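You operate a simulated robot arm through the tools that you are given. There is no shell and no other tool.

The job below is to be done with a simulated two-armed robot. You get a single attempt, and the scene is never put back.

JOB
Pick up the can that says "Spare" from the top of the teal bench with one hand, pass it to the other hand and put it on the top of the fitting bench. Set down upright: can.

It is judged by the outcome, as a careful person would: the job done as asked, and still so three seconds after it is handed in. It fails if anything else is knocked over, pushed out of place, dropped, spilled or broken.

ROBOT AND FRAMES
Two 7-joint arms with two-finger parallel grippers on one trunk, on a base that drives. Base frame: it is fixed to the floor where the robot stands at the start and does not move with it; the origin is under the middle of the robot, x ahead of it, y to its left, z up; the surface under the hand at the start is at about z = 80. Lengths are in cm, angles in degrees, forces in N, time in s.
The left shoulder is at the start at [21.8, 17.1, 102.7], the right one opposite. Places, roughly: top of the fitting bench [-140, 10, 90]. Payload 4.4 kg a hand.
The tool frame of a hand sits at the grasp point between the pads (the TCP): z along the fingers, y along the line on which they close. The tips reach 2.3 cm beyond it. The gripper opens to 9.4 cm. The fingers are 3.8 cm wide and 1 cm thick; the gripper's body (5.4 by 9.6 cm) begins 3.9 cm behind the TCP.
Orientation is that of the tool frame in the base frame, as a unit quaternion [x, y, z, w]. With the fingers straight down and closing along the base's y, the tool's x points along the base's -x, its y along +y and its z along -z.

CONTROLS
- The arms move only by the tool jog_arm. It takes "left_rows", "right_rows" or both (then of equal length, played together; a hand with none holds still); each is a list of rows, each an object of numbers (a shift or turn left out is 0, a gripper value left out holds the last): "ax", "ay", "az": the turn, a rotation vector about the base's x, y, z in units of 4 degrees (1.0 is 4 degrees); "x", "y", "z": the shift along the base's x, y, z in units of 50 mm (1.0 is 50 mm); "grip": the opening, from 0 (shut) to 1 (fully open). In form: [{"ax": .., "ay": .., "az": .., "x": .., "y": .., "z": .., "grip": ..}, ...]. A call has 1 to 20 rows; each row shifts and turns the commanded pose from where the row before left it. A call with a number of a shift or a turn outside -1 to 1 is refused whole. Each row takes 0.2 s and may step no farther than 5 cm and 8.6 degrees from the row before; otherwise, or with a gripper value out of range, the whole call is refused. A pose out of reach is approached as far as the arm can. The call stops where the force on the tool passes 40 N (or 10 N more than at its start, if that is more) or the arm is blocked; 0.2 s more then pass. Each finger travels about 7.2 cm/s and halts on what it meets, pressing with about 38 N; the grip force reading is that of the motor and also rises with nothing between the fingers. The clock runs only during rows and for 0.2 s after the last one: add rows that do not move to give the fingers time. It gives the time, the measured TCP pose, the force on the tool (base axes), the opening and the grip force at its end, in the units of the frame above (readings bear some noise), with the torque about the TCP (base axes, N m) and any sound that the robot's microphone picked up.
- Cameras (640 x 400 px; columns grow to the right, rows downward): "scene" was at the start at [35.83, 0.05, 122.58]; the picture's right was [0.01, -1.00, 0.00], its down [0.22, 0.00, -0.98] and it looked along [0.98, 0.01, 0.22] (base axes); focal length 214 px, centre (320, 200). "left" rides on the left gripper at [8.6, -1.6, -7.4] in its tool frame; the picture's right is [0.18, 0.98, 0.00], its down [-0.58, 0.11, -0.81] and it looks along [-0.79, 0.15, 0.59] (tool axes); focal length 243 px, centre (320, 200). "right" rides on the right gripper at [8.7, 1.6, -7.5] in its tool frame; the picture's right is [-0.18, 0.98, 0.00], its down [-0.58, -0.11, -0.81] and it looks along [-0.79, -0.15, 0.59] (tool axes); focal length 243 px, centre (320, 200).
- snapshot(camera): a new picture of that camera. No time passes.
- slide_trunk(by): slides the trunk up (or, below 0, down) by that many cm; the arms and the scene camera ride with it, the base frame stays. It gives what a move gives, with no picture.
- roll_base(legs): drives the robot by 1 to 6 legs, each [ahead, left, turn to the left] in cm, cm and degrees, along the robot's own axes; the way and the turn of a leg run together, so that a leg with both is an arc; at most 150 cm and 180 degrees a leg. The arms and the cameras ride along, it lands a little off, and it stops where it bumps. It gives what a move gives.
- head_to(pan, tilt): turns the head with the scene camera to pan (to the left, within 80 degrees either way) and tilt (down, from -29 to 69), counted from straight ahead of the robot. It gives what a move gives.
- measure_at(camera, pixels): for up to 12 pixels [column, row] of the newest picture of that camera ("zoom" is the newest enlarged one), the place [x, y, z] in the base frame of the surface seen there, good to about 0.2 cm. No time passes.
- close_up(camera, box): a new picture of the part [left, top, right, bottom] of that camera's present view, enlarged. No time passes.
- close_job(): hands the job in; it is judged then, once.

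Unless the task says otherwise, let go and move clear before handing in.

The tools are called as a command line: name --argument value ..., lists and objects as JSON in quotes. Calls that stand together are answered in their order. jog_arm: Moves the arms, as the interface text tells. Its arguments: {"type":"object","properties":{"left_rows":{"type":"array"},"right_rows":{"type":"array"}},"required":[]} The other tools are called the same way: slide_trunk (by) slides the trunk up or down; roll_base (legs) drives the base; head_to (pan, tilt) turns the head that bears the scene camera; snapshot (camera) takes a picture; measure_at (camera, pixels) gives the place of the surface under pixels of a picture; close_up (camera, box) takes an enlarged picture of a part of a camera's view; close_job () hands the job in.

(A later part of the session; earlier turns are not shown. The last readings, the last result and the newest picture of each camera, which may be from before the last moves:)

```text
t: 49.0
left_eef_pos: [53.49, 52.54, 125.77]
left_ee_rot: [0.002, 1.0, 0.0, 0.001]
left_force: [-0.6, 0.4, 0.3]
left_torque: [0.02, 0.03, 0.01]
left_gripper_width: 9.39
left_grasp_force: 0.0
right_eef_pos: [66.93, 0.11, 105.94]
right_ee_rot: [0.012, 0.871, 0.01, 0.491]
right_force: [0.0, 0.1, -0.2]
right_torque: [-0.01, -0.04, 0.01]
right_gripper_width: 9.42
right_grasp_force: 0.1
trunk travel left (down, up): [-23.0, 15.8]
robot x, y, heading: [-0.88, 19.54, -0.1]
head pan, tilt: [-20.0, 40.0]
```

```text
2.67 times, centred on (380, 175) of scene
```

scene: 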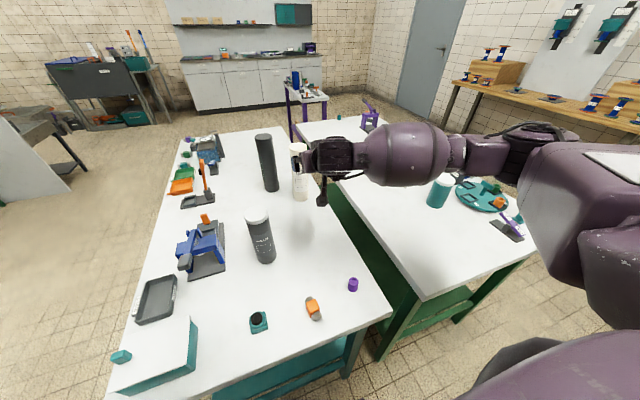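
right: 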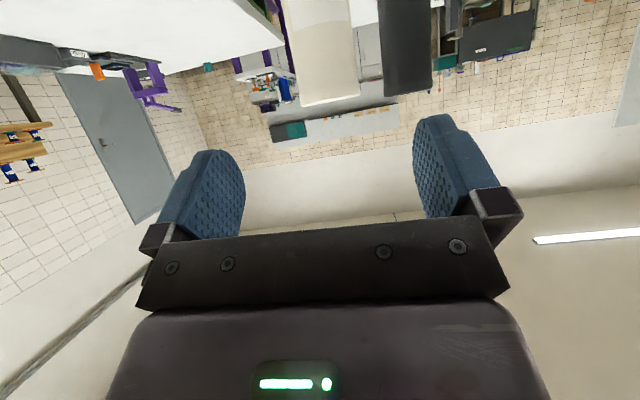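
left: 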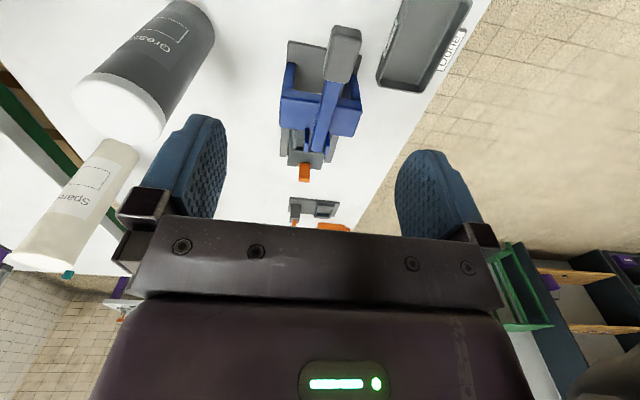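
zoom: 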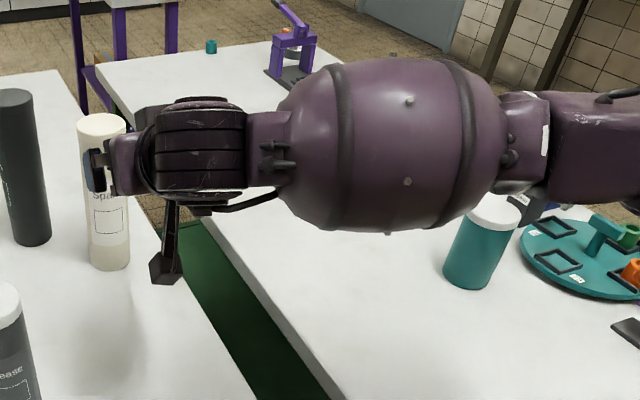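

The forearm stays well to the left of the teal can (y > -30 against -46) and above it, so lowering is safe. I'll go down to z ≈ 90 while still 10 cm short of the can.

jog_arm --right_rows '[{"z": -0.53}, {"z": -0.53}, {"z": -0.53}, {"z": -0.53}, {"z": -0.53}, {"z": -0.53}]'

snapshot --camera "scene"

snapshot --camera "right"

```text
t: 50.4
left_eef_pos: [53.44, 52.54, 125.83]
left_ee_rot: [0.002, 1.0, 0.0, 0.001]
left_force: [-0.7, 0.0, 0.4]
left_torque: [0.01, 0.02, 0.01]
left_gripper_width: 9.4
left_grasp_force: 0.1
right_eef_pos: [67.08, 0.01, 100.67]
right_ee_rot: [0.014, 0.872, 0.008, 0.489]
right_force: [0.0, -0.3, 0.3]
right_torque: [0.02, -0.01, 0.0]
right_gripper_width: 9.4
right_grasp_force: 0.1
right hand out of reach, approached as far as the arm can: row 3, 4, 5, 6
trunk travel left (down, up): [-23.0, 15.8]
robot x, y, heading: [-0.9, 19.55, -0.3]
head pan, tilt: [-20.0, 40.0]
```

```text
taken
```

scene: 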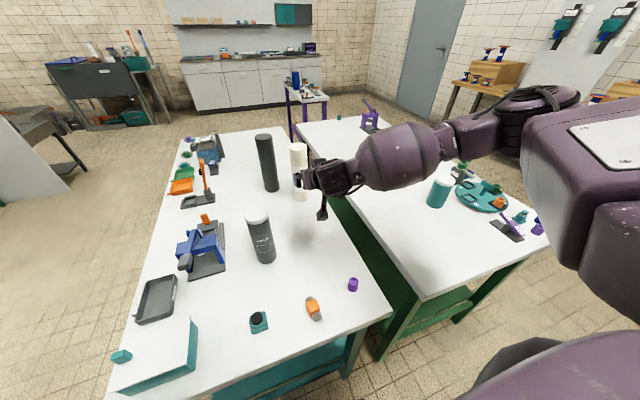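

```text
taken
```

right: 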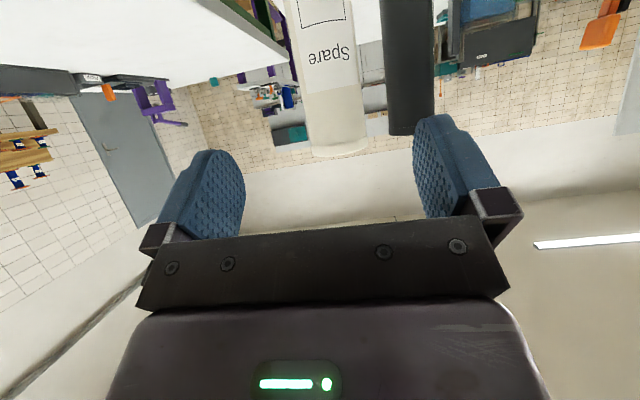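

The arm stopped at z ≈ 100.7 as out of reach, so it's limited by joint range rather than contact (forces near 0). I'll check with a still row that the pose holds, then lower the trunk about 10 cm to bring the hand down without changing the joints.

jog_arm --right_rows '[{"z": 0, "grip": 1}]'

slide_trunk --by -5

snapshot --camera "scene"

```text
t: 50.8
left_eef_pos: [53.48, 52.65, 125.87]
left_ee_rot: [0.002, 1.0, 0.0, 0.0]
left_force: [0.6, -0.4, -0.5]
left_torque: [0.01, 0.03, 0.01]
left_gripper_width: 9.39
left_grasp_force: 0.0
right_eef_pos: [67.11, -0.06, 100.62]
right_ee_rot: [0.013, 0.872, 0.009, 0.489]
right_force: [0.2, 0.0, -0.3]
right_torque: [-0.04, -0.04, -0.01]
right_gripper_width: 9.39
right_grasp_force: 0.2
trunk travel left (down, up): [-23.0, 15.8]
robot x, y, heading: [-0.82, 19.53, -0.2]
head pan, tilt: [-20.0, 40.0]
```

```text
t: 51.7
left_eef_pos: [53.18, 52.45, 121.15]
left_ee_rot: [0.002, 1.0, 0.0, 0.001]
left_force: [-0.6, 0.0, 0.8]
left_torque: [0.0, -0.03, 0.02]
left_gripper_width: 9.38
left_grasp_force: 0.0
right_eef_pos: [67.07, -0.03, 88.06]
right_ee_rot: [0.014, 0.902, 0.009, 0.432]
right_force: [-0.4, 0.4, 1.0]
right_torque: [0.0, 0.0, 0.02]
right_gripper_width: 9.4
right_grasp_force: 0.1
trunk travel left (down, up): [-18.0, 20.8]
robot x, y, heading: [-0.8, 19.23, -0.5]
head pan, tilt: [-20.0, 40.0]
```

```text
taken
```

scene: 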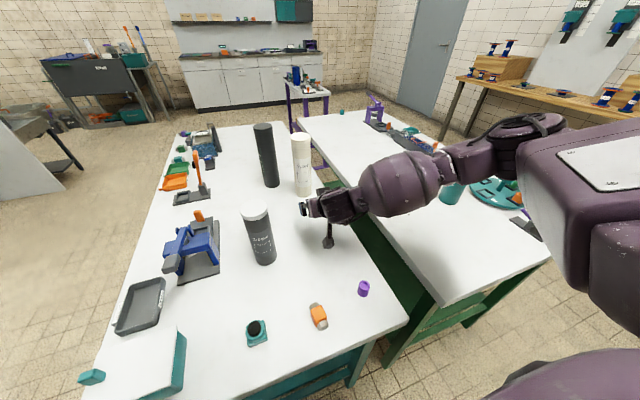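

The trunk move let the arm settle toward its earlier commanded pose, so the hand is now at z = 88.1 with a pitch of about 51° and no contact. I'll nudge it up and forward slightly to see how the pose follows.

jog_arm --right_rows '[{"z": 0.3, "x": 0.3}, {"z": 0.2, "x": 0.3}]'

snapshot --camera "right"

```text
t: 52.3
left_eef_pos: [53.37, 52.62, 120.83]
left_ee_rot: [0.003, 1.0, 0.001, 0.0]
left_force: [-0.3, -0.6, -0.4]
left_torque: [0.0, 0.01, 0.03]
left_gripper_width: 9.4
left_grasp_force: 0.1
right_eef_pos: [70.15, -0.15, 90.29]
right_ee_rot: [0.014, 0.903, 0.008, 0.429]
right_force: [-0.4, -1.3, 0.6]
right_torque: [0.01, -0.01, -0.04]
right_gripper_width: 9.41
right_grasp_force: 0.1
trunk travel left (down, up): [-18.0, 20.8]
robot x, y, heading: [-0.79, 19.2, -0.4]
head pan, tilt: [-20.0, 40.0]
```

```text
taken
```

right: 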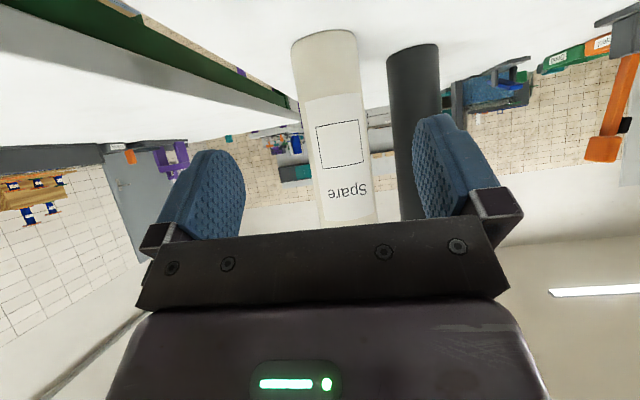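

The hand followed cleanly, holding about 51° of pitch. The wrist bend is what limits it, so I'll yaw the hand about 32° left to point from the right-rear toward the can, while backing off along that approach line.

jog_arm --right_rows '[{"az": 1, "x": 0.06, "y": -0.14}, {"az": 1, "x": 0.06, "y": -0.14}, {"az": 1, "x": 0.06, "y": -0.14}, {"az": 1, "x": 0.06, "y": -0.14}, {"az": 1, "x": 0.06, "y": -0.14}, {"az": 1, "x": 0.06, "y": -0.14}, {"az": 1, "x": 0.06, "y": -0.14}, {"az": 1, "x": 0.06, "y": -0.14}]'

snapshot --camera "scene"

snapshot --camera "right"

```text
t: 54.1
left_eef_pos: [53.55, 52.53, 120.81]
left_ee_rot: [0.002, 1.0, 0.001, -0.001]
left_force: [0.0, 0.8, -0.5]
left_torque: [0.01, 0.0, 0.02]
left_gripper_width: 9.39
left_grasp_force: 0.0
right_eef_pos: [72.46, -5.69, 90.24]
right_ee_rot: [-0.236, 0.871, 0.127, 0.411]
right_force: [-0.5, 0.0, -0.4]
right_torque: [0.01, -0.01, 0.0]
right_gripper_width: 9.37
right_grasp_force: 0.1
trunk travel left (down, up): [-18.0, 20.8]
robot x, y, heading: [-0.47, 19.37, -0.2]
head pan, tilt: [-20.0, 40.0]
```

```text
taken
```

scene: 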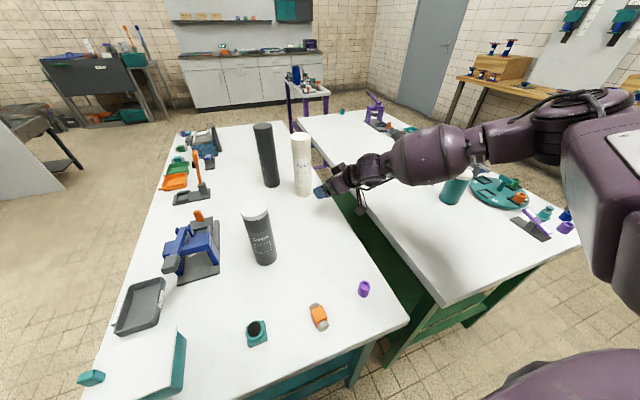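

```text
taken
```

right: 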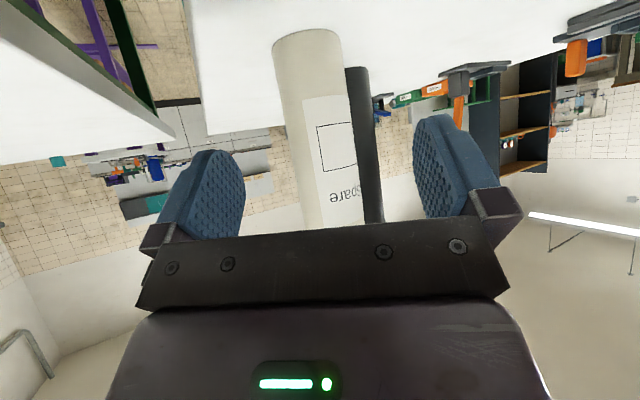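

The hand now points along [0.66, 0.42, -0.63] with a slight 1.5° roll, and the can is about 1.1 cm off its axis. I'll level the roll, pitch up 8° more and shift sideways onto the approach line.

jog_arm --right_rows '[{"ax": 0.37, "ay": -0.95, "x": 0.06, "y": -0.1}, {"ax": 0.37, "ay": -0.95, "x": 0.06, "y": -0.09}]'

snapshot --camera "right"

close_up --camera "scene" --box '[240, 100, 400, 240]'

```text
t: 54.7
left_eef_pos: [53.45, 52.3, 120.76]
left_ee_rot: [0.002, 1.0, 0.0, 0.0]
left_force: [-1.1, -0.3, 0.9]
left_torque: [-0.02, 0.0, -0.01]
left_gripper_width: 9.4
left_grasp_force: 0.1
right_eef_pos: [73.07, -6.55, 90.36]
right_ee_rot: [-0.232, 0.839, 0.133, 0.475]
right_force: [0.7, -0.1, -0.4]
right_torque: [0.01, 0.02, 0.04]
right_gripper_width: 9.39
right_grasp_force: 0.2
trunk travel left (down, up): [-18.0, 20.8]
robot x, y, heading: [-0.91, 19.4, -0.1]
head pan, tilt: [-20.0, 40.0]
```

```text
taken
```

right: 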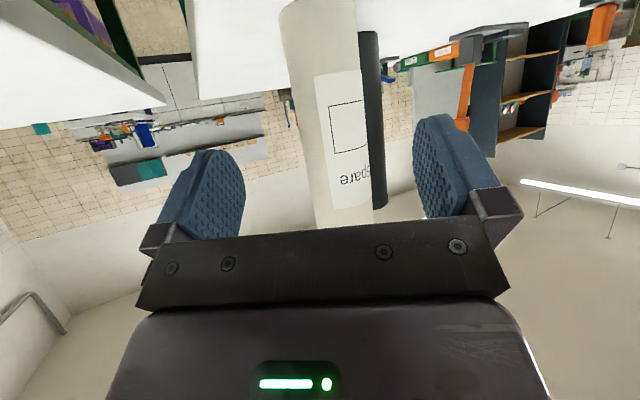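

```text
2.86 times, centred on (320, 170) of scene
```

zoom: 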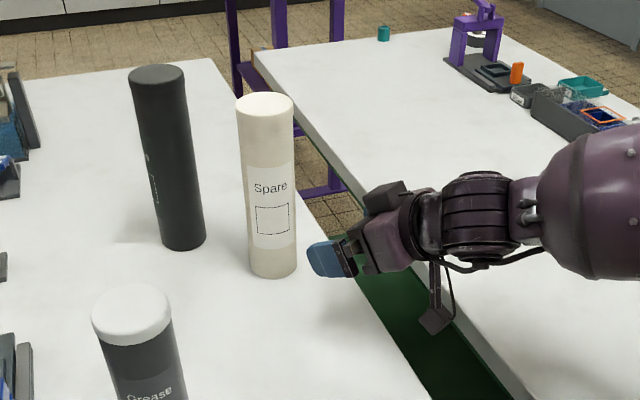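

The hand is level and points 31° below horizontal, aimed at the can. I'll measure the can's visible surface from both cameras to confirm its centre before advancing.

measure_at --camera "right" --pixels '[[285, 30], [320, 30], [352, 30], [300, 110], [330, 110], [312, 60], [375, 60]]'

measure_at --camera "zoom" --pixels '[[240, 108], [290, 108], [265, 98], [265, 115], [265, 107], [249, 230], [293, 230], [270, 270], [315, 260], [437, 328], [380, 195], [600, 270]]'

```text
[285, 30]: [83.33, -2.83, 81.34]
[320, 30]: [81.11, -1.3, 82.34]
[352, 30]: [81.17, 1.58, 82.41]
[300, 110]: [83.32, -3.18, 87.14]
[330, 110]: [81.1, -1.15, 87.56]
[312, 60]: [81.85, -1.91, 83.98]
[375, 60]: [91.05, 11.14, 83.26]
```

```text
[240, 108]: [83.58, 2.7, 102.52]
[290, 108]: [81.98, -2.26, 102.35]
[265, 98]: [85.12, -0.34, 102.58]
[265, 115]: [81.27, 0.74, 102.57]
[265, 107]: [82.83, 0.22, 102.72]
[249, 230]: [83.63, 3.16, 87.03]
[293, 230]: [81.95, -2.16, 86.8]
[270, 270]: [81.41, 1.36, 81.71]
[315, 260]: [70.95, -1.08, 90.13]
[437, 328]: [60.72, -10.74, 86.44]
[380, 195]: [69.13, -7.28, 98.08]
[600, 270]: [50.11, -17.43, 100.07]
```

The circle fit gives the can centre at about [83.9, 0.0] with radius 3.0, and the tool axis points right at it. At this pitch the palm's upper edge would touch the can first, so I'll pitch up 12° more and rise about 1.2 cm.

jog_arm --right_rows '[{"ax": 0.517, "ay": -0.856, "z": 0.08}, {"ax": 0.517, "ay": -0.856, "z": 0.08}, {"ax": 0.517, "ay": -0.856, "z": 0.08}]'

close_up --camera "scene" --box '[240, 100, 400, 240]'

```text
t: 55.5
left_eef_pos: [53.51, 52.51, 120.83]
left_ee_rot: [0.002, 1.0, 0.0, 0.001]
left_force: [-0.7, -0.4, 0.3]
left_torque: [-0.01, 0.01, 0.0]
left_gripper_width: 9.4
left_grasp_force: 0.0
right_eef_pos: [73.14, -6.55, 91.44]
right_ee_rot: [-0.218, 0.785, 0.157, 0.559]
right_force: [0.2, 0.2, -0.4]
right_torque: [0.0, 0.02, 0.02]
right_gripper_width: 9.4
right_grasp_force: 0.1
trunk travel left (down, up): [-18.0, 20.8]
robot x, y, heading: [-0.9, 18.98, -0.1]
head pan, tilt: [-20.0, 40.0]
```

```text
2.86 times, centred on (320, 170) of scene
```

zoom: 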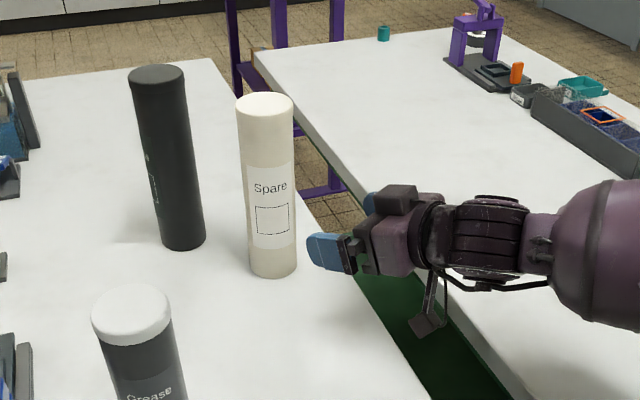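

The roll is level and the pitch is now 19° below horizontal, with the can still on the tool axis. I'll advance 8 cm along the approach line and then check the finger clearance.

jog_arm --right_rows '[{"x": 0.342, "y": 0.208}, {"x": 0.342, "y": 0.208}, {"x": 0.342, "y": 0.208}, {"x": 0.342, "y": 0.208}]'

close_up --camera "scene" --box '[240, 100, 400, 240]'

snapshot --camera "right"

```text
t: 56.5
left_eef_pos: [53.52, 52.56, 120.73]
left_ee_rot: [0.002, 1.0, 0.0, 0.0]
left_force: [0.0, 0.7, -0.1]
left_torque: [-0.02, 0.0, 0.04]
left_gripper_width: 9.39
left_grasp_force: 0.0
right_eef_pos: [79.96, -2.3, 91.37]
right_ee_rot: [-0.218, 0.785, 0.156, 0.558]
right_force: [0.0, -0.1, -0.6]
right_torque: [0.03, -0.01, 0.01]
right_gripper_width: 9.4
right_grasp_force: 0.0
trunk travel left (down, up): [-18.0, 20.8]
robot x, y, heading: [-0.89, 19.61, -0.3]
head pan, tilt: [-20.0, 40.0]
```

```text
2.86 times, centred on (320, 170) of scene
```

zoom: 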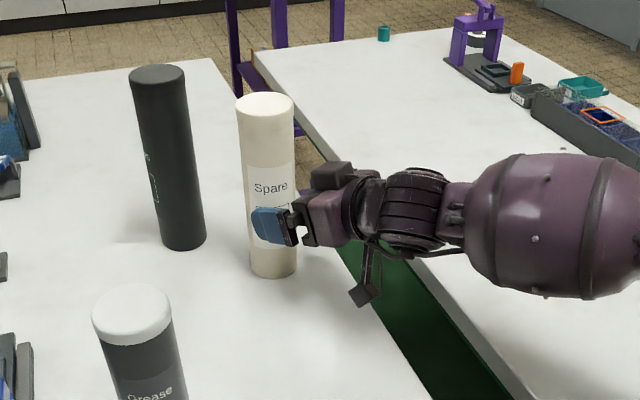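

```text
taken
```

right: 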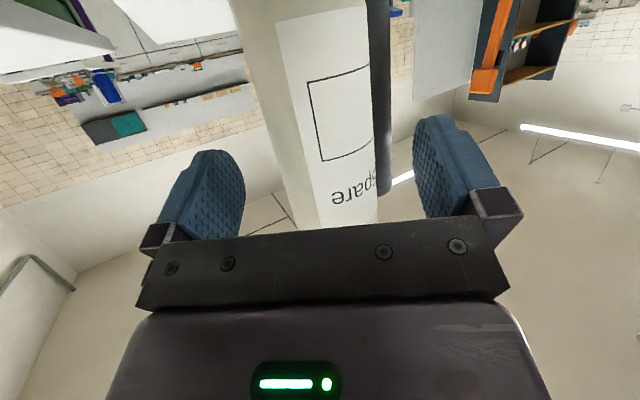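

The can sits between the fingers (columns 265–375 in the right picture) with no contact. I'll advance the last 3.6 cm, then close the gripper while holding still.

jog_arm --right_rows '[{"x": 0.205, "y": 0.125}, {"x": 0.205, "y": 0.125}, {"x": 0.205, "y": 0.125}]'

snapshot --camera "right"

close_up --camera "scene" --box '[240, 100, 400, 240]'

```text
t: 57.3
left_eef_pos: [53.3, 52.48, 120.82]
left_ee_rot: [0.001, 1.0, 0.0, 0.0]
left_force: [0.5, 0.1, -0.6]
left_torque: [0.01, 0.02, 0.0]
left_gripper_width: 9.4
left_grasp_force: 0.0
right_eef_pos: [83.06, -0.46, 91.52]
right_ee_rot: [-0.218, 0.785, 0.157, 0.559]
right_force: [0.5, -0.2, -0.2]
right_torque: [-0.01, 0.01, -0.03]
right_gripper_width: 9.39
right_grasp_force: 0.1
trunk travel left (down, up): [-18.0, 20.8]
robot x, y, heading: [-0.68, 19.61, -0.1]
head pan, tilt: [-20.0, 40.0]
```

```text
taken
```

right: 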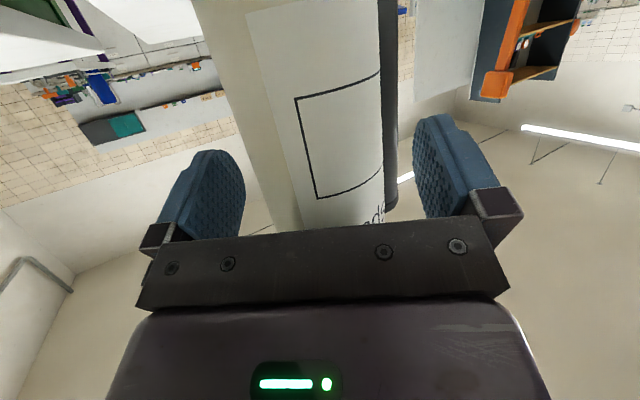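

```text
2.86 times, centred on (320, 170) of scene
```

zoom: 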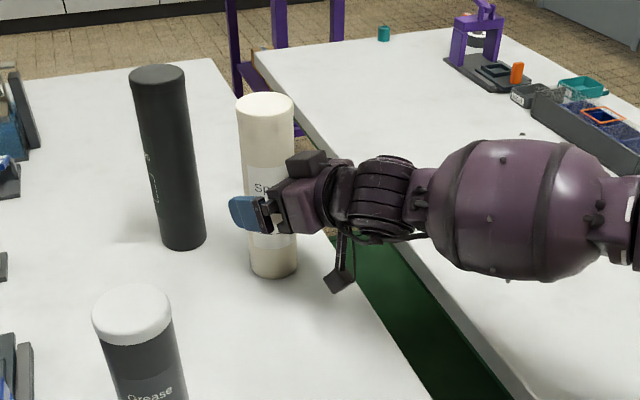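

The fingers straddle the can and the palm is just clear. Closing the right gripper now, with still rows to let it settle.

jog_arm --right_rows '[{"grip": 0.7}, {"grip": 0.6}, {"grip": 0}, {}, {}, {}]'

close_up --camera "scene" --box '[240, 100, 400, 240]'

```text
t: 58.7
left_eef_pos: [53.47, 52.42, 120.89]
left_ee_rot: [0.001, 1.0, 0.0, 0.0]
left_force: [0.7, 0.2, -0.1]
left_torque: [-0.03, -0.01, -0.02]
left_gripper_width: 9.41
left_grasp_force: 0.0
right_eef_pos: [83.13, -0.45, 91.45]
right_ee_rot: [-0.218, 0.785, 0.156, 0.559]
right_force: [0.1, 0.7, 2.0]
right_torque: [-0.11, -0.22, 0.04]
right_gripper_width: 6.07
right_grasp_force: 37.5
trunk travel left (down, up): [-18.0, 20.8]
robot x, y, heading: [-1.04, 19.81, -0.1]
head pan, tilt: [-20.0, 40.0]
```

```text
2.86 times, centred on (320, 170) of scene
```

zoom: 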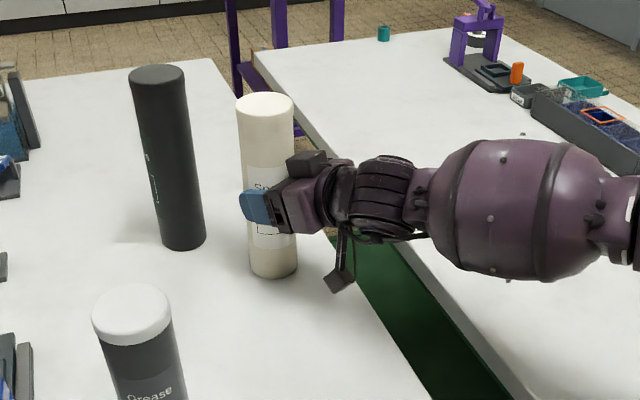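

The gripper holds the can at 6.07 cm with 37.5 N. I'll lift slowly, 4 cm first, and check that it comes up straight.

jog_arm --right_rows '[{"z": 0.1}, {"z": 0.2}, {"z": 0.2}, {"z": 0.2}, {"z": 0.1}]'

close_up --camera "scene" --box '[240, 80, 400, 220]'

```text
t: 59.9
left_eef_pos: [53.48, 52.48, 120.86]
left_ee_rot: [0.002, 1.0, 0.0, 0.0]
left_force: [0.4, -0.5, -0.5]
left_torque: [0.0, 0.03, 0.0]
left_gripper_width: 9.41
left_grasp_force: 0.2
right_eef_pos: [82.98, -0.58, 95.46]
right_ee_rot: [-0.217, 0.785, 0.156, 0.558]
right_force: [0.1, 0.2, -4.1]
right_torque: [-0.02, 0.02, 0.0]
right_gripper_width: 6.04
right_grasp_force: 37.7
trunk travel left (down, up): [-18.0, 20.8]
robot x, y, heading: [-0.75, 18.9, -0.1]
head pan, tilt: [-20.0, 40.0]
```

```text
2.86 times, centred on (320, 150) of scene
```

zoom: 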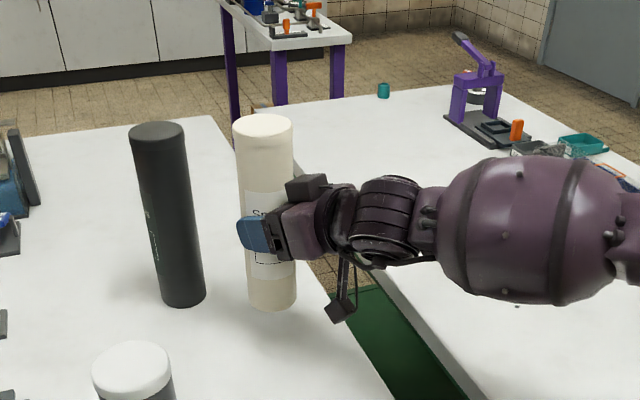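

The can is lifted and vertical, with about 4 N of weight and almost no torque. I'll raise it another 14 cm so it clears everything, then back away from the bench.

jog_arm --right_rows '[{"z": 0.2}, {"z": 0.3}, {"z": 0.3}, {"z": 0.3}, {"z": 0.3}, {"z": 0.3}, {"z": 0.3}, {"z": 0.3}, {"z": 0.3}, {"z": 0.2}]'

snapshot --camera "scene"

```text
t: 62.1
left_eef_pos: [53.52, 52.47, 120.85]
left_ee_rot: [0.002, 1.0, 0.0, 0.001]
left_force: [-0.6, -0.1, -0.2]
left_torque: [-0.01, -0.01, 0.0]
left_gripper_width: 9.4
left_grasp_force: 0.1
right_eef_pos: [83.01, -0.6, 109.5]
right_ee_rot: [-0.218, 0.785, 0.157, 0.558]
right_force: [-0.8, -0.3, -3.1]
right_torque: [0.02, 0.06, 0.01]
right_gripper_width: 6.03
right_grasp_force: 38.2
trunk travel left (down, up): [-18.0, 20.8]
robot x, y, heading: [-0.69, 19.48, -0.0]
head pan, tilt: [-20.0, 40.0]
```

```text
taken
```

scene: 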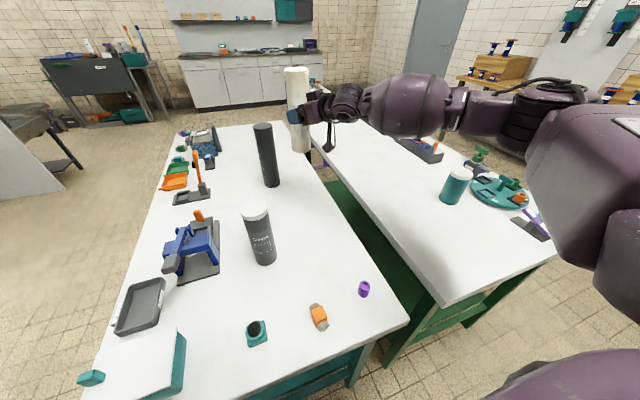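

The can hangs straight at the top with everything else undisturbed. Backing the base up 40 cm into the aisle for the handover.

roll_base --legs '[[-20, 0, 0], [-20, 0, 0]]'

head_to --pan -10 --tilt 25

snapshot --camera "scene"

```text
t: 64.9
left_eef_pos: [13.79, 52.42, 120.8]
left_ee_rot: [0.004, 1.0, 0.0, 0.0]
left_force: [0.3, 0.2, 0.1]
left_torque: [-0.01, -0.03, -0.01]
left_gripper_width: 9.39
left_grasp_force: 0.0
right_eef_pos: [42.98, -0.7, 109.39]
right_ee_rot: [-0.215, 0.785, 0.155, 0.559]
right_force: [-0.3, -0.3, -3.3]
right_torque: [-0.02, 0.04, -0.01]
right_gripper_width: 6.06
right_grasp_force: 37.9
trunk travel left (down, up): [-18.0, 20.8]
robot x, y, heading: [-40.58, 19.47, -0.7]
head pan, tilt: [-20.0, 40.0]
```

```text
t: 65.7
left_eef_pos: [13.84, 52.45, 120.74]
left_ee_rot: [0.005, 1.0, 0.0, 0.0]
left_force: [0.9, 0.3, -0.8]
left_torque: [-0.01, -0.03, -0.01]
left_gripper_width: 9.41
left_grasp_force: 0.0
right_eef_pos: [43.08, -0.76, 109.4]
right_ee_rot: [-0.216, 0.785, 0.156, 0.559]
right_force: [-0.5, -0.1, -3.8]
right_torque: [-0.04, 0.02, -0.03]
right_gripper_width: 6.05
right_grasp_force: 38.0
trunk travel left (down, up): [-18.0, 20.8]
robot x, y, heading: [-41.01, 19.57, -0.3]
head pan, tilt: [-10.0, 25.0]
```

```text
taken
```

scene: 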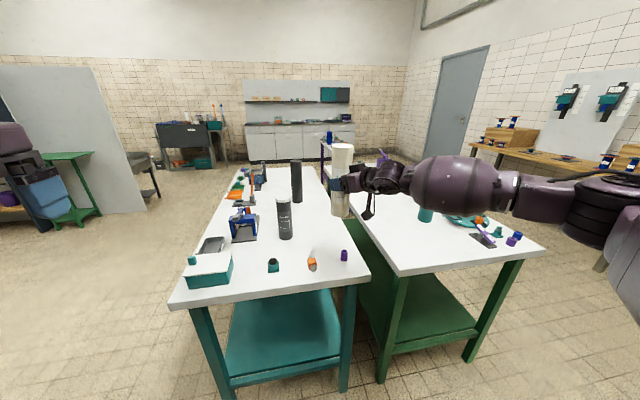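

The robot is in the aisle holding the can steady. I'll bring the right hand toward the robot's centre line, in small steps, for the handover.

jog_arm --right_rows '[{"x": -0.2, "y": 0.28, "z": -0.08}, {"x": -0.2, "y": 0.28, "z": -0.08}, {"x": -0.2, "y": 0.28, "z": -0.08}, {"x": -0.2, "y": 0.28, "z": -0.08}, {"x": -0.2, "y": 0.28, "z": -0.08}, {"x": -0.2, "y": 0.28, "z": -0.08}, {"x": -0.2, "y": 0.28, "z": -0.08}, {"x": -0.2, "y": 0.28, "z": -0.08}, {"x": -0.2, "y": 0.28, "z": -0.08}, {"x": -0.2, "y": 0.28, "z": -0.08}]'

snapshot --camera "scene"

```text
t: 67.9
left_eef_pos: [13.82, 52.48, 120.81]
left_ee_rot: [0.004, 1.0, 0.0, 0.001]
left_force: [-1.5, -0.8, 0.9]
left_torque: [0.02, -0.01, 0.02]
left_gripper_width: 9.41
left_grasp_force: 0.0
right_eef_pos: [33.03, 13.39, 105.47]
right_ee_rot: [-0.216, 0.786, 0.155, 0.559]
right_force: [-0.1, -0.4, -3.1]
right_torque: [-0.03, 0.04, 0.0]
right_gripper_width: 6.06
right_grasp_force: 38.0
trunk travel left (down, up): [-18.0, 20.8]
robot x, y, heading: [-40.68, 19.52, -0.4]
head pan, tilt: [-10.0, 25.0]
```

```text
taken
```

scene: 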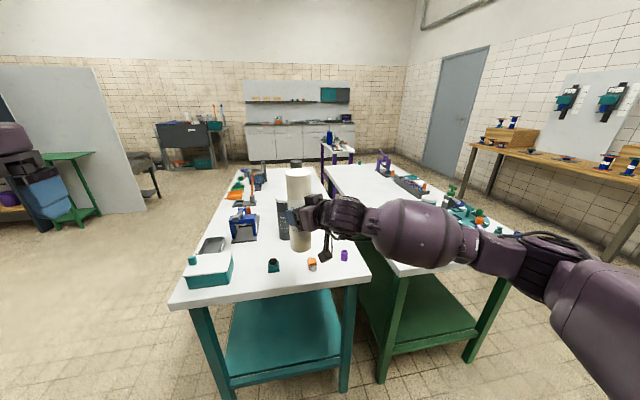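

The can is now near the centre line and still upright, with its cap around (300, 172). I'll measure the cap and sides for its axis and any tilt before bringing in the left hand.

head_to --pan -5 --tilt 35

close_up --camera "scene" --box '[240, 80, 400, 240]'

```text
t: 68.6
left_eef_pos: [13.67, 52.46, 120.78]
left_ee_rot: [0.004, 1.0, 0.001, 0.0]
left_force: [0.7, 0.3, 0.3]
left_torque: [-0.01, -0.01, 0.01]
left_gripper_width: 9.4
left_grasp_force: 0.1
right_eef_pos: [32.9, 13.3, 105.36]
right_ee_rot: [-0.216, 0.786, 0.156, 0.559]
right_force: [0.3, 0.0, -3.5]
right_torque: [-0.02, 0.05, 0.03]
right_gripper_width: 6.05
right_grasp_force: 38.5
trunk travel left (down, up): [-18.0, 20.8]
robot x, y, heading: [-40.88, 19.73, -0.2]
head pan, tilt: [-5.0, 35.0]
```

```text
2.50 times, centred on (320, 160) of scene
```

zoom: 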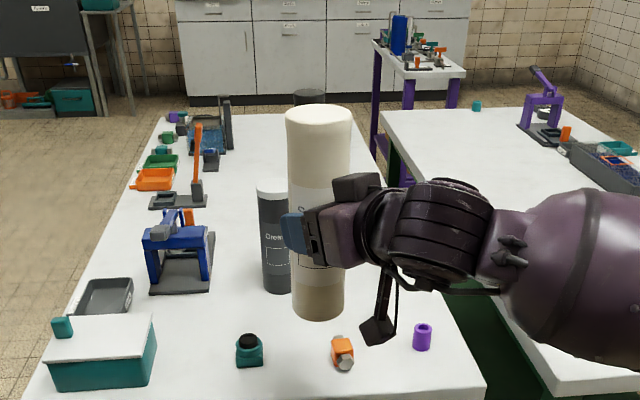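

measure_at --camera "zoom" --pixels '[[288, 116], [347, 116], [318, 107], [318, 126], [318, 116], [318, 135], [318, 300], [293, 140], [344, 140], [296, 300], [340, 300], [355, 185]]'

```text
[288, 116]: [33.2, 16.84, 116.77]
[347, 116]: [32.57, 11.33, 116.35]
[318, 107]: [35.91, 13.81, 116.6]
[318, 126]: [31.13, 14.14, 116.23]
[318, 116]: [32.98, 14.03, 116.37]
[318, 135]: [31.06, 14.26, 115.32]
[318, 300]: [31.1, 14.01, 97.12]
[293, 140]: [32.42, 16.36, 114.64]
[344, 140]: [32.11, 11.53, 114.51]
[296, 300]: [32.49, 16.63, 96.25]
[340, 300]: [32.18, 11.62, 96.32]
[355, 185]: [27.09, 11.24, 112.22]
```

The can is plumb (front surface x 31.06 at the top and 31.10 near the bottom), with its axis at about [33.95, 13.8] and top at z ≈ 116.5. I'll bring the left hand, open, up and most of the way over, stopping partway to check for clearance.

jog_arm --left_rows '[{"x": 0.29, "y": -0.3, "z": 0.4, "grip": 1}, {"x": 0.29, "y": -0.45, "z": 0.4}, {"x": 0.29, "y": -0.55, "z": 0.4}, {"x": 0.29, "y": -0.6, "z": 0.4}, {"x": 0.29, "y": -0.6, "z": 0.2}, {"x": 0.29, "y": -0.6}, {"x": 0.29, "y": -0.6}]'

head_to --pan 0 --tilt 15

snapshot --camera "scene"

snapshot --camera "left"

```text
t: 70.2
left_eef_pos: [20.36, 41.36, 129.21]
left_ee_rot: [0.007, 1.0, 0.002, -0.001]
left_force: [1.4, 0.5, -1.1]
left_torque: [0.02, 0.03, 0.01]
left_gripper_width: 9.4
left_grasp_force: 0.1
left hand out of reach, approached as far as the arm can: row 5, 6, 7
right_eef_pos: [33.04, 13.3, 105.36]
right_ee_rot: [-0.215, 0.785, 0.155, 0.56]
right_force: [0.2, 0.1, -5.0]
right_torque: [-0.03, 0.02, 0.02]
right_gripper_width: 6.04
right_grasp_force: 38.3
trunk travel left (down, up): [-18.0, 20.8]
robot x, y, heading: [-40.49, 19.28, -0.6]
head pan, tilt: [-5.0, 35.0]
```

```text
t: 71.0
left_eef_pos: [20.32, 41.34, 129.24]
left_ee_rot: [0.007, 1.0, 0.001, -0.001]
left_force: [-0.1, 0.3, 0.4]
left_torque: [0.01, -0.02, 0.0]
left_gripper_width: 9.39
left_grasp_force: 0.1
right_eef_pos: [33.02, 13.35, 105.39]
right_ee_rot: [-0.215, 0.785, 0.155, 0.559]
right_force: [-0.3, 0.1, -4.0]
right_torque: [0.0, 0.04, 0.02]
right_gripper_width: 6.04
right_grasp_force: 37.9
trunk travel left (down, up): [-18.0, 20.8]
robot x, y, heading: [-40.76, 19.73, -0.4]
head pan, tilt: [0.0, 15.0]
```

```text
taken
```

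scene: 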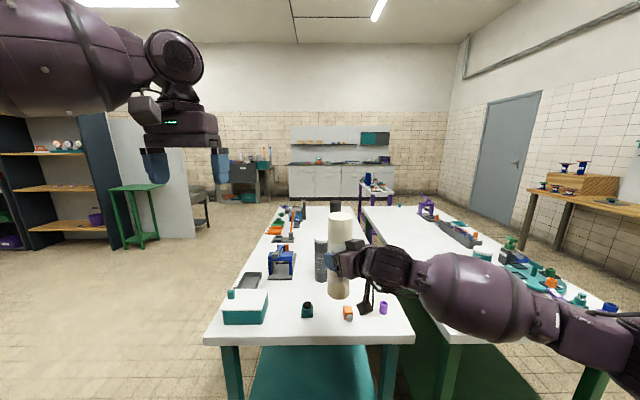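

```text
taken
```

left: 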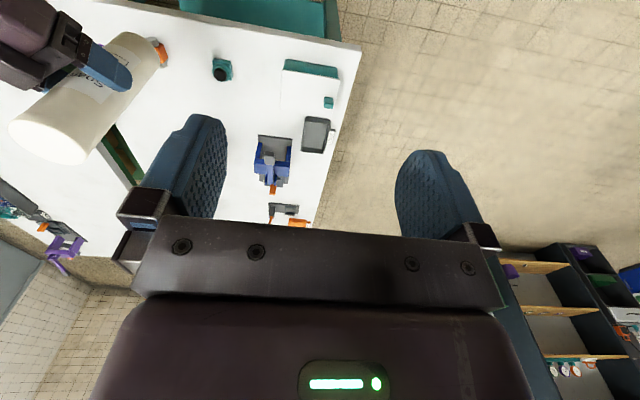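

The left hand hit its upward reach limit at z ≈ 129, with the right hand and can unaffected. I'll lower the left hand to a comfortable height, then back up another 15 cm so I can do the handover lower, clear of the bench edge.

jog_arm --left_rows '[{"z": -0.5}, {"z": -0.5}, {"z": -0.5}, {"z": -0.2}]'

roll_base --legs '[[-15, 0, 0]]'

snapshot --camera "scene"

```text
t: 72.0
left_eef_pos: [20.37, 41.33, 120.78]
left_ee_rot: [0.005, 1.0, 0.0, 0.0]
left_force: [0.2, -0.4, 0.2]
left_torque: [-0.01, 0.04, 0.01]
left_gripper_width: 9.42
left_grasp_force: 0.1
right_eef_pos: [33.06, 13.3, 105.46]
right_ee_rot: [-0.215, 0.786, 0.155, 0.559]
right_force: [-1.3, 0.0, -3.3]
right_torque: [0.0, 0.01, -0.02]
right_gripper_width: 6.02
right_grasp_force: 38.5
trunk travel left (down, up): [-18.0, 20.8]
robot x, y, heading: [-40.8, 19.5, -0.6]
head pan, tilt: [0.0, 15.0]
```

```text
t: 73.4
left_eef_pos: [5.59, 41.41, 120.85]
left_ee_rot: [0.005, 1.0, 0.0, 0.0]
left_force: [-0.4, 0.3, 0.6]
left_torque: [-0.01, -0.01, -0.04]
left_gripper_width: 9.37
left_grasp_force: 0.1
right_eef_pos: [18.37, 13.37, 105.43]
right_ee_rot: [-0.214, 0.786, 0.154, 0.559]
right_force: [-0.1, 0.1, -4.1]
right_torque: [-0.04, 0.02, 0.0]
right_gripper_width: 6.05
right_grasp_force: 37.8
trunk travel left (down, up): [-18.0, 20.8]
robot x, y, heading: [-55.33, 19.77, -0.5]
head pan, tilt: [0.0, 15.0]
```

```text
taken
```

scene: 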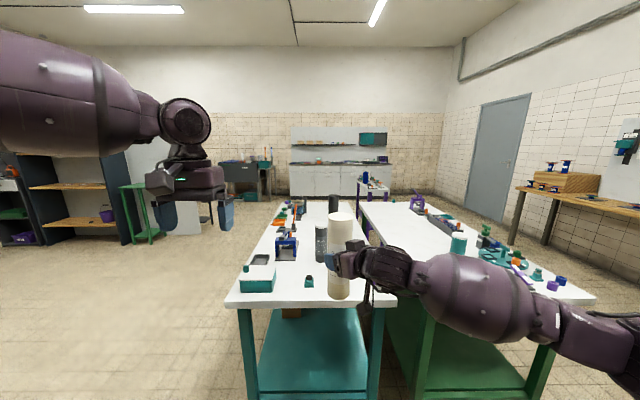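

The can is now 11 cm in front of the bench edge, in free air. I'll lower the right hand about 12 cm so the cap ends at a height the left hand can reach.

jog_arm --right_rows '[{"z": -0.2}, {"z": -0.25}, {"z": -0.25}, {"z": -0.25}, {"z": -0.25}, {"z": -0.25}, {"z": -0.25}, {"z": -0.25}, {"z": -0.25}, {"z": -0.2}]'

head_to --pan 0 --tilt 30

snapshot --camera "scene"

```text
t: 75.6
left_eef_pos: [5.77, 41.4, 120.87]
left_ee_rot: [0.005, 1.0, 0.0, 0.0]
left_force: [-0.7, -0.1, -0.3]
left_torque: [-0.02, 0.03, -0.02]
left_gripper_width: 9.38
left_grasp_force: 0.0
right_eef_pos: [18.34, 13.37, 93.26]
right_ee_rot: [-0.214, 0.786, 0.154, 0.559]
right_force: [-0.3, -0.8, -3.3]
right_torque: [-0.04, 0.02, -0.02]
right_gripper_width: 6.05
right_grasp_force: 38.4
trunk travel left (down, up): [-18.0, 20.8]
robot x, y, heading: [-55.3, 19.71, -0.4]
head pan, tilt: [0.0, 15.0]
```

```text
t: 76.4
left_eef_pos: [5.65, 41.45, 120.67]
left_ee_rot: [0.005, 1.0, 0.0, 0.0]
left_force: [0.0, 0.8, 0.4]
left_torque: [0.01, -0.01, 0.03]
left_gripper_width: 9.38
left_grasp_force: 0.1
right_eef_pos: [18.37, 13.4, 93.34]
right_ee_rot: [-0.213, 0.786, 0.153, 0.56]
right_force: [-0.6, -0.1, -2.7]
right_torque: [-0.04, 0.04, -0.01]
right_gripper_width: 6.04
right_grasp_force: 37.9
trunk travel left (down, up): [-18.0, 20.8]
robot x, y, heading: [-55.43, 19.85, -0.5]
head pan, tilt: [0.0, 30.0]
```

```text
taken
```

scene: 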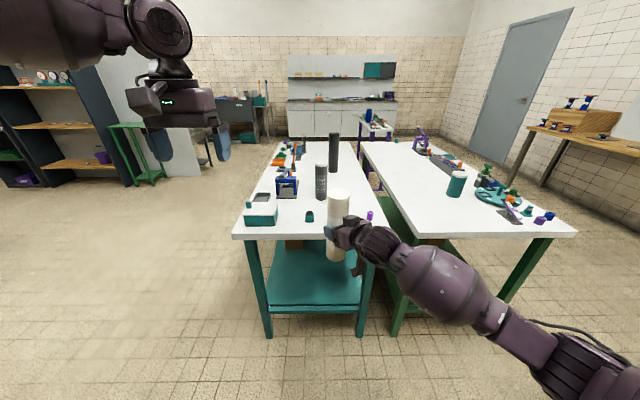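

The cap is now at about z = 104.4, well within the left hand's reach. I'll move the left hand, open, over toward the can at z ≈ 117, stopping partway.

jog_arm --left_rows '[{"x": 0.34, "y": -0.5, "z": -0.1}, {"x": 0.34, "y": -0.6, "z": -0.1}, {"x": 0.34, "y": -0.6, "z": -0.1}, {"x": 0.34, "y": -0.6, "z": -0.1}, {"x": 0.34, "y": -0.6, "z": -0.1}, {"x": 0.34, "y": -0.6, "z": -0.1}]'

snapshot --camera "scene"

snapshot --camera "left"

```text
t: 77.8
left_eef_pos: [6.81, 40.29, 120.49]
left_ee_rot: [0.004, 1.0, 0.0, 0.0]
left_force: [0.4, 0.3, 0.0]
left_torque: [-0.04, -0.01, 0.01]
left_gripper_width: 9.39
left_grasp_force: 0.1
left hand out of reach, approached as far as the arm can: row 1, 2, 3, 4, 5, 6
right_eef_pos: [18.42, 13.46, 93.37]
right_ee_rot: [-0.215, 0.785, 0.155, 0.56]
right_force: [0.1, -0.8, -3.7]
right_torque: [0.01, 0.04, -0.02]
right_gripper_width: 6.06
right_grasp_force: 38.0
trunk travel left (down, up): [-18.0, 20.8]
robot x, y, heading: [-55.59, 19.82, -0.3]
head pan, tilt: [0.0, 30.0]
```

```text
taken
```

scene: 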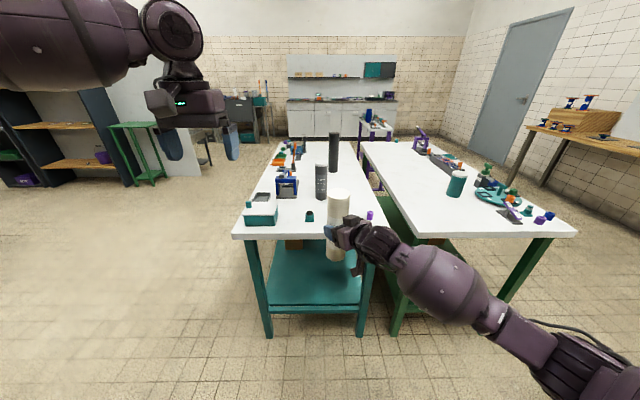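

```text
taken
```

left: 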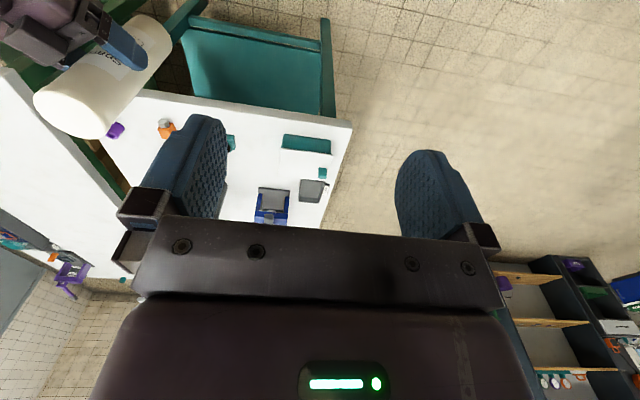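

The left hand can't reach the centre while pointing straight down. The forearms run sideways, so a handover with the hands facing each other suits this robot better. I'll first yaw the right hand about 48° further left about the vertical, keeping the can upright.

jog_arm --right_rows '[{"az": 1}, {"az": 1}, {"az": 1}, {"az": 1}, {"az": 1}, {"az": 1}, {"az": 1}, {"az": 1}, {"az": 1}, {"az": 1}, {"az": 1}, {"az": 1}]'

snapshot --camera "scene"

```text
t: 80.4
left_eef_pos: [6.85, 40.19, 120.49]
left_ee_rot: [0.005, 1.0, 0.001, 0.0]
left_force: [0.4, 0.2, 0.6]
left_torque: [-0.01, -0.01, 0.02]
left_gripper_width: 9.42
left_grasp_force: 0.0
right_eef_pos: [18.37, 13.34, 93.44]
right_ee_rot: [-0.516, 0.63, 0.369, 0.448]
right_force: [-1.0, -0.3, -4.2]
right_torque: [-0.05, 0.0, 0.0]
right_gripper_width: 6.03
right_grasp_force: 38.1
trunk travel left (down, up): [-18.0, 20.8]
robot x, y, heading: [-55.59, 19.8, -0.3]
head pan, tilt: [0.0, 30.0]
```

```text
taken
```

scene: 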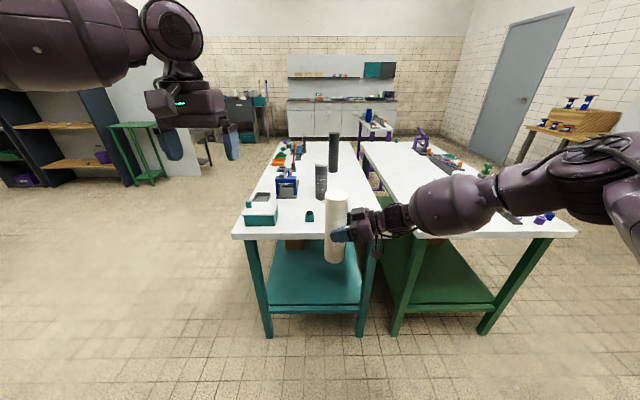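

The right arm now reaches straight in from the side (tool yaw ≈ 79°), and the can is still upright at (336, 225). Next I'll pitch the left hand forward, mirroring what worked for the right, with a small move outward to keep room.

jog_arm --left_rows '[{"ay": -1, "x": 0.1, "y": 0.2, "z": -0.1}, {"ay": -1, "x": 0.1, "y": 0.2, "z": -0.1}, {"ay": -1, "x": 0.1, "y": 0.2, "z": -0.1}, {"ay": -1, "x": 0.1, "y": 0.1, "z": -0.1}, {"ay": -1, "x": 0.1, "y": 0.1, "z": -0.1}, {"ay": -1, "x": 0.1, "z": -0.1}, {"ay": -1, "x": 0.1, "z": -0.1}, {"ay": -1, "x": 0.1, "z": -0.1}, {"ay": -1, "z": -0.2}, {"ay": -1, "z": -0.2}]'

head_to --pan 15 --tilt 25

snapshot --camera "scene"

```text
t: 82.6
left_eef_pos: [10.88, 44.49, 114.52]
left_ee_rot: [0.004, 0.94, 0.002, 0.342]
left_force: [-0.7, -0.1, 0.1]
left_torque: [-0.01, -0.03, 0.0]
left_gripper_width: 9.39
left_grasp_force: 0.1
right_eef_pos: [18.42, 13.36, 93.25]
right_ee_rot: [-0.517, 0.63, 0.369, 0.446]
right_force: [0.7, -0.2, -4.1]
right_torque: [-0.06, 0.02, -0.05]
right_gripper_width: 6.01
right_grasp_force: 38.1
trunk travel left (down, up): [-18.0, 20.8]
robot x, y, heading: [-55.43, 20.01, -0.6]
head pan, tilt: [0.0, 30.0]
```

```text
t: 83.3
left_eef_pos: [10.93, 44.41, 114.57]
left_ee_rot: [0.005, 0.94, 0.001, 0.342]
left_force: [-0.1, 0.5, -0.5]
left_torque: [0.02, 0.01, 0.01]
left_gripper_width: 9.39
left_grasp_force: 0.0
right_eef_pos: [18.44, 13.36, 93.48]
right_ee_rot: [-0.516, 0.631, 0.368, 0.448]
right_force: [-0.2, 0.3, -3.7]
right_torque: [-0.05, -0.02, -0.02]
right_gripper_width: 6.02
right_grasp_force: 38.2
trunk travel left (down, up): [-18.0, 20.8]
robot x, y, heading: [-55.42, 19.75, -0.5]
head pan, tilt: [15.0, 25.0]
```

```text
taken
```

scene: 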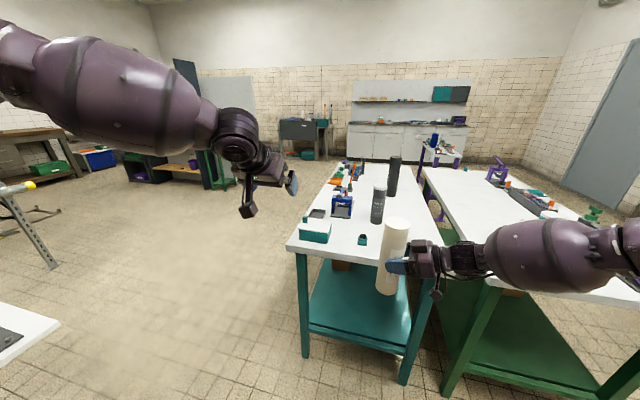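

The left hand is now pitched 40° with no contact. I'll yaw it about 40° to the right so it points in toward the can from the left.

jog_arm --left_rows '[{"az": -1, "y": 0.1}, {"az": -1, "y": 0.1}, {"az": -1, "y": 0.1}, {"az": -1, "y": 0.1}, {"az": -1, "y": 0.1}, {"az": -1}, {"az": -1}, {"az": -1}, {"az": -1}, {"az": -1}]'

snapshot --camera "scene"

```text
t: 85.5
left_eef_pos: [10.8, 47.07, 114.48]
left_ee_rot: [0.327, 0.881, -0.116, 0.321]
left_force: [0.4, 0.6, -0.4]
left_torque: [0.05, 0.01, -0.01]
left_gripper_width: 9.37
left_grasp_force: 0.1
right_eef_pos: [18.42, 13.39, 93.37]
right_ee_rot: [-0.516, 0.63, 0.369, 0.447]
right_force: [-1.0, 0.9, -3.8]
right_torque: [-0.05, 0.01, 0.0]
right_gripper_width: 6.02
right_grasp_force: 38.3
trunk travel left (down, up): [-18.0, 20.8]
robot x, y, heading: [-55.4, 19.71, -0.8]
head pan, tilt: [15.0, 25.0]
```

```text
taken
```

scene: 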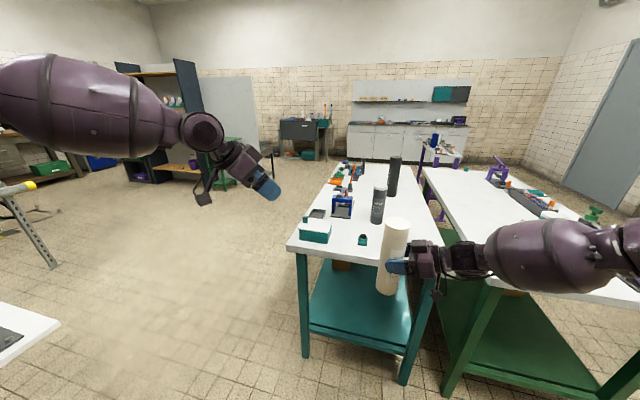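

Yaw is now about -40° and the arm moves freely. I'll yaw another 36° while lowering about 8 cm.

jog_arm --left_rows '[{"az": -1, "z": -0.2}, {"az": -1, "z": -0.2}, {"az": -1, "z": -0.2}, {"az": -1, "z": -0.2}, {"az": -1, "z": -0.2}, {"az": -1, "z": -0.2}, {"az": -1, "z": -0.2}, {"az": -1, "z": -0.2}, {"az": -1}]'

snapshot --camera "scene"

```text
t: 87.5
left_eef_pos: [10.94, 46.96, 106.5]
left_ee_rot: [0.583, 0.737, -0.21, 0.271]
left_force: [0.6, 0.2, -1.0]
left_torque: [0.01, 0.02, 0.0]
left_gripper_width: 9.4
left_grasp_force: 0.0
right_eef_pos: [18.43, 13.32, 93.32]
right_ee_rot: [-0.515, 0.631, 0.368, 0.448]
right_force: [-1.0, 0.9, -3.6]
right_torque: [-0.04, 0.04, -0.05]
right_gripper_width: 6.0
right_grasp_force: 38.3
trunk travel left (down, up): [-18.0, 20.8]
robot x, y, heading: [-55.34, 19.85, -0.4]
head pan, tilt: [15.0, 25.0]
```

```text
taken
```

scene: 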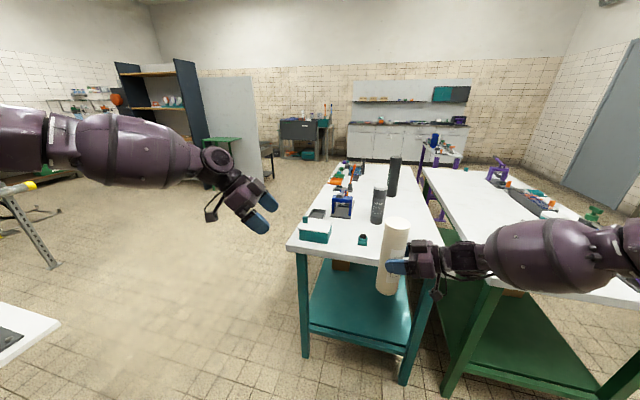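

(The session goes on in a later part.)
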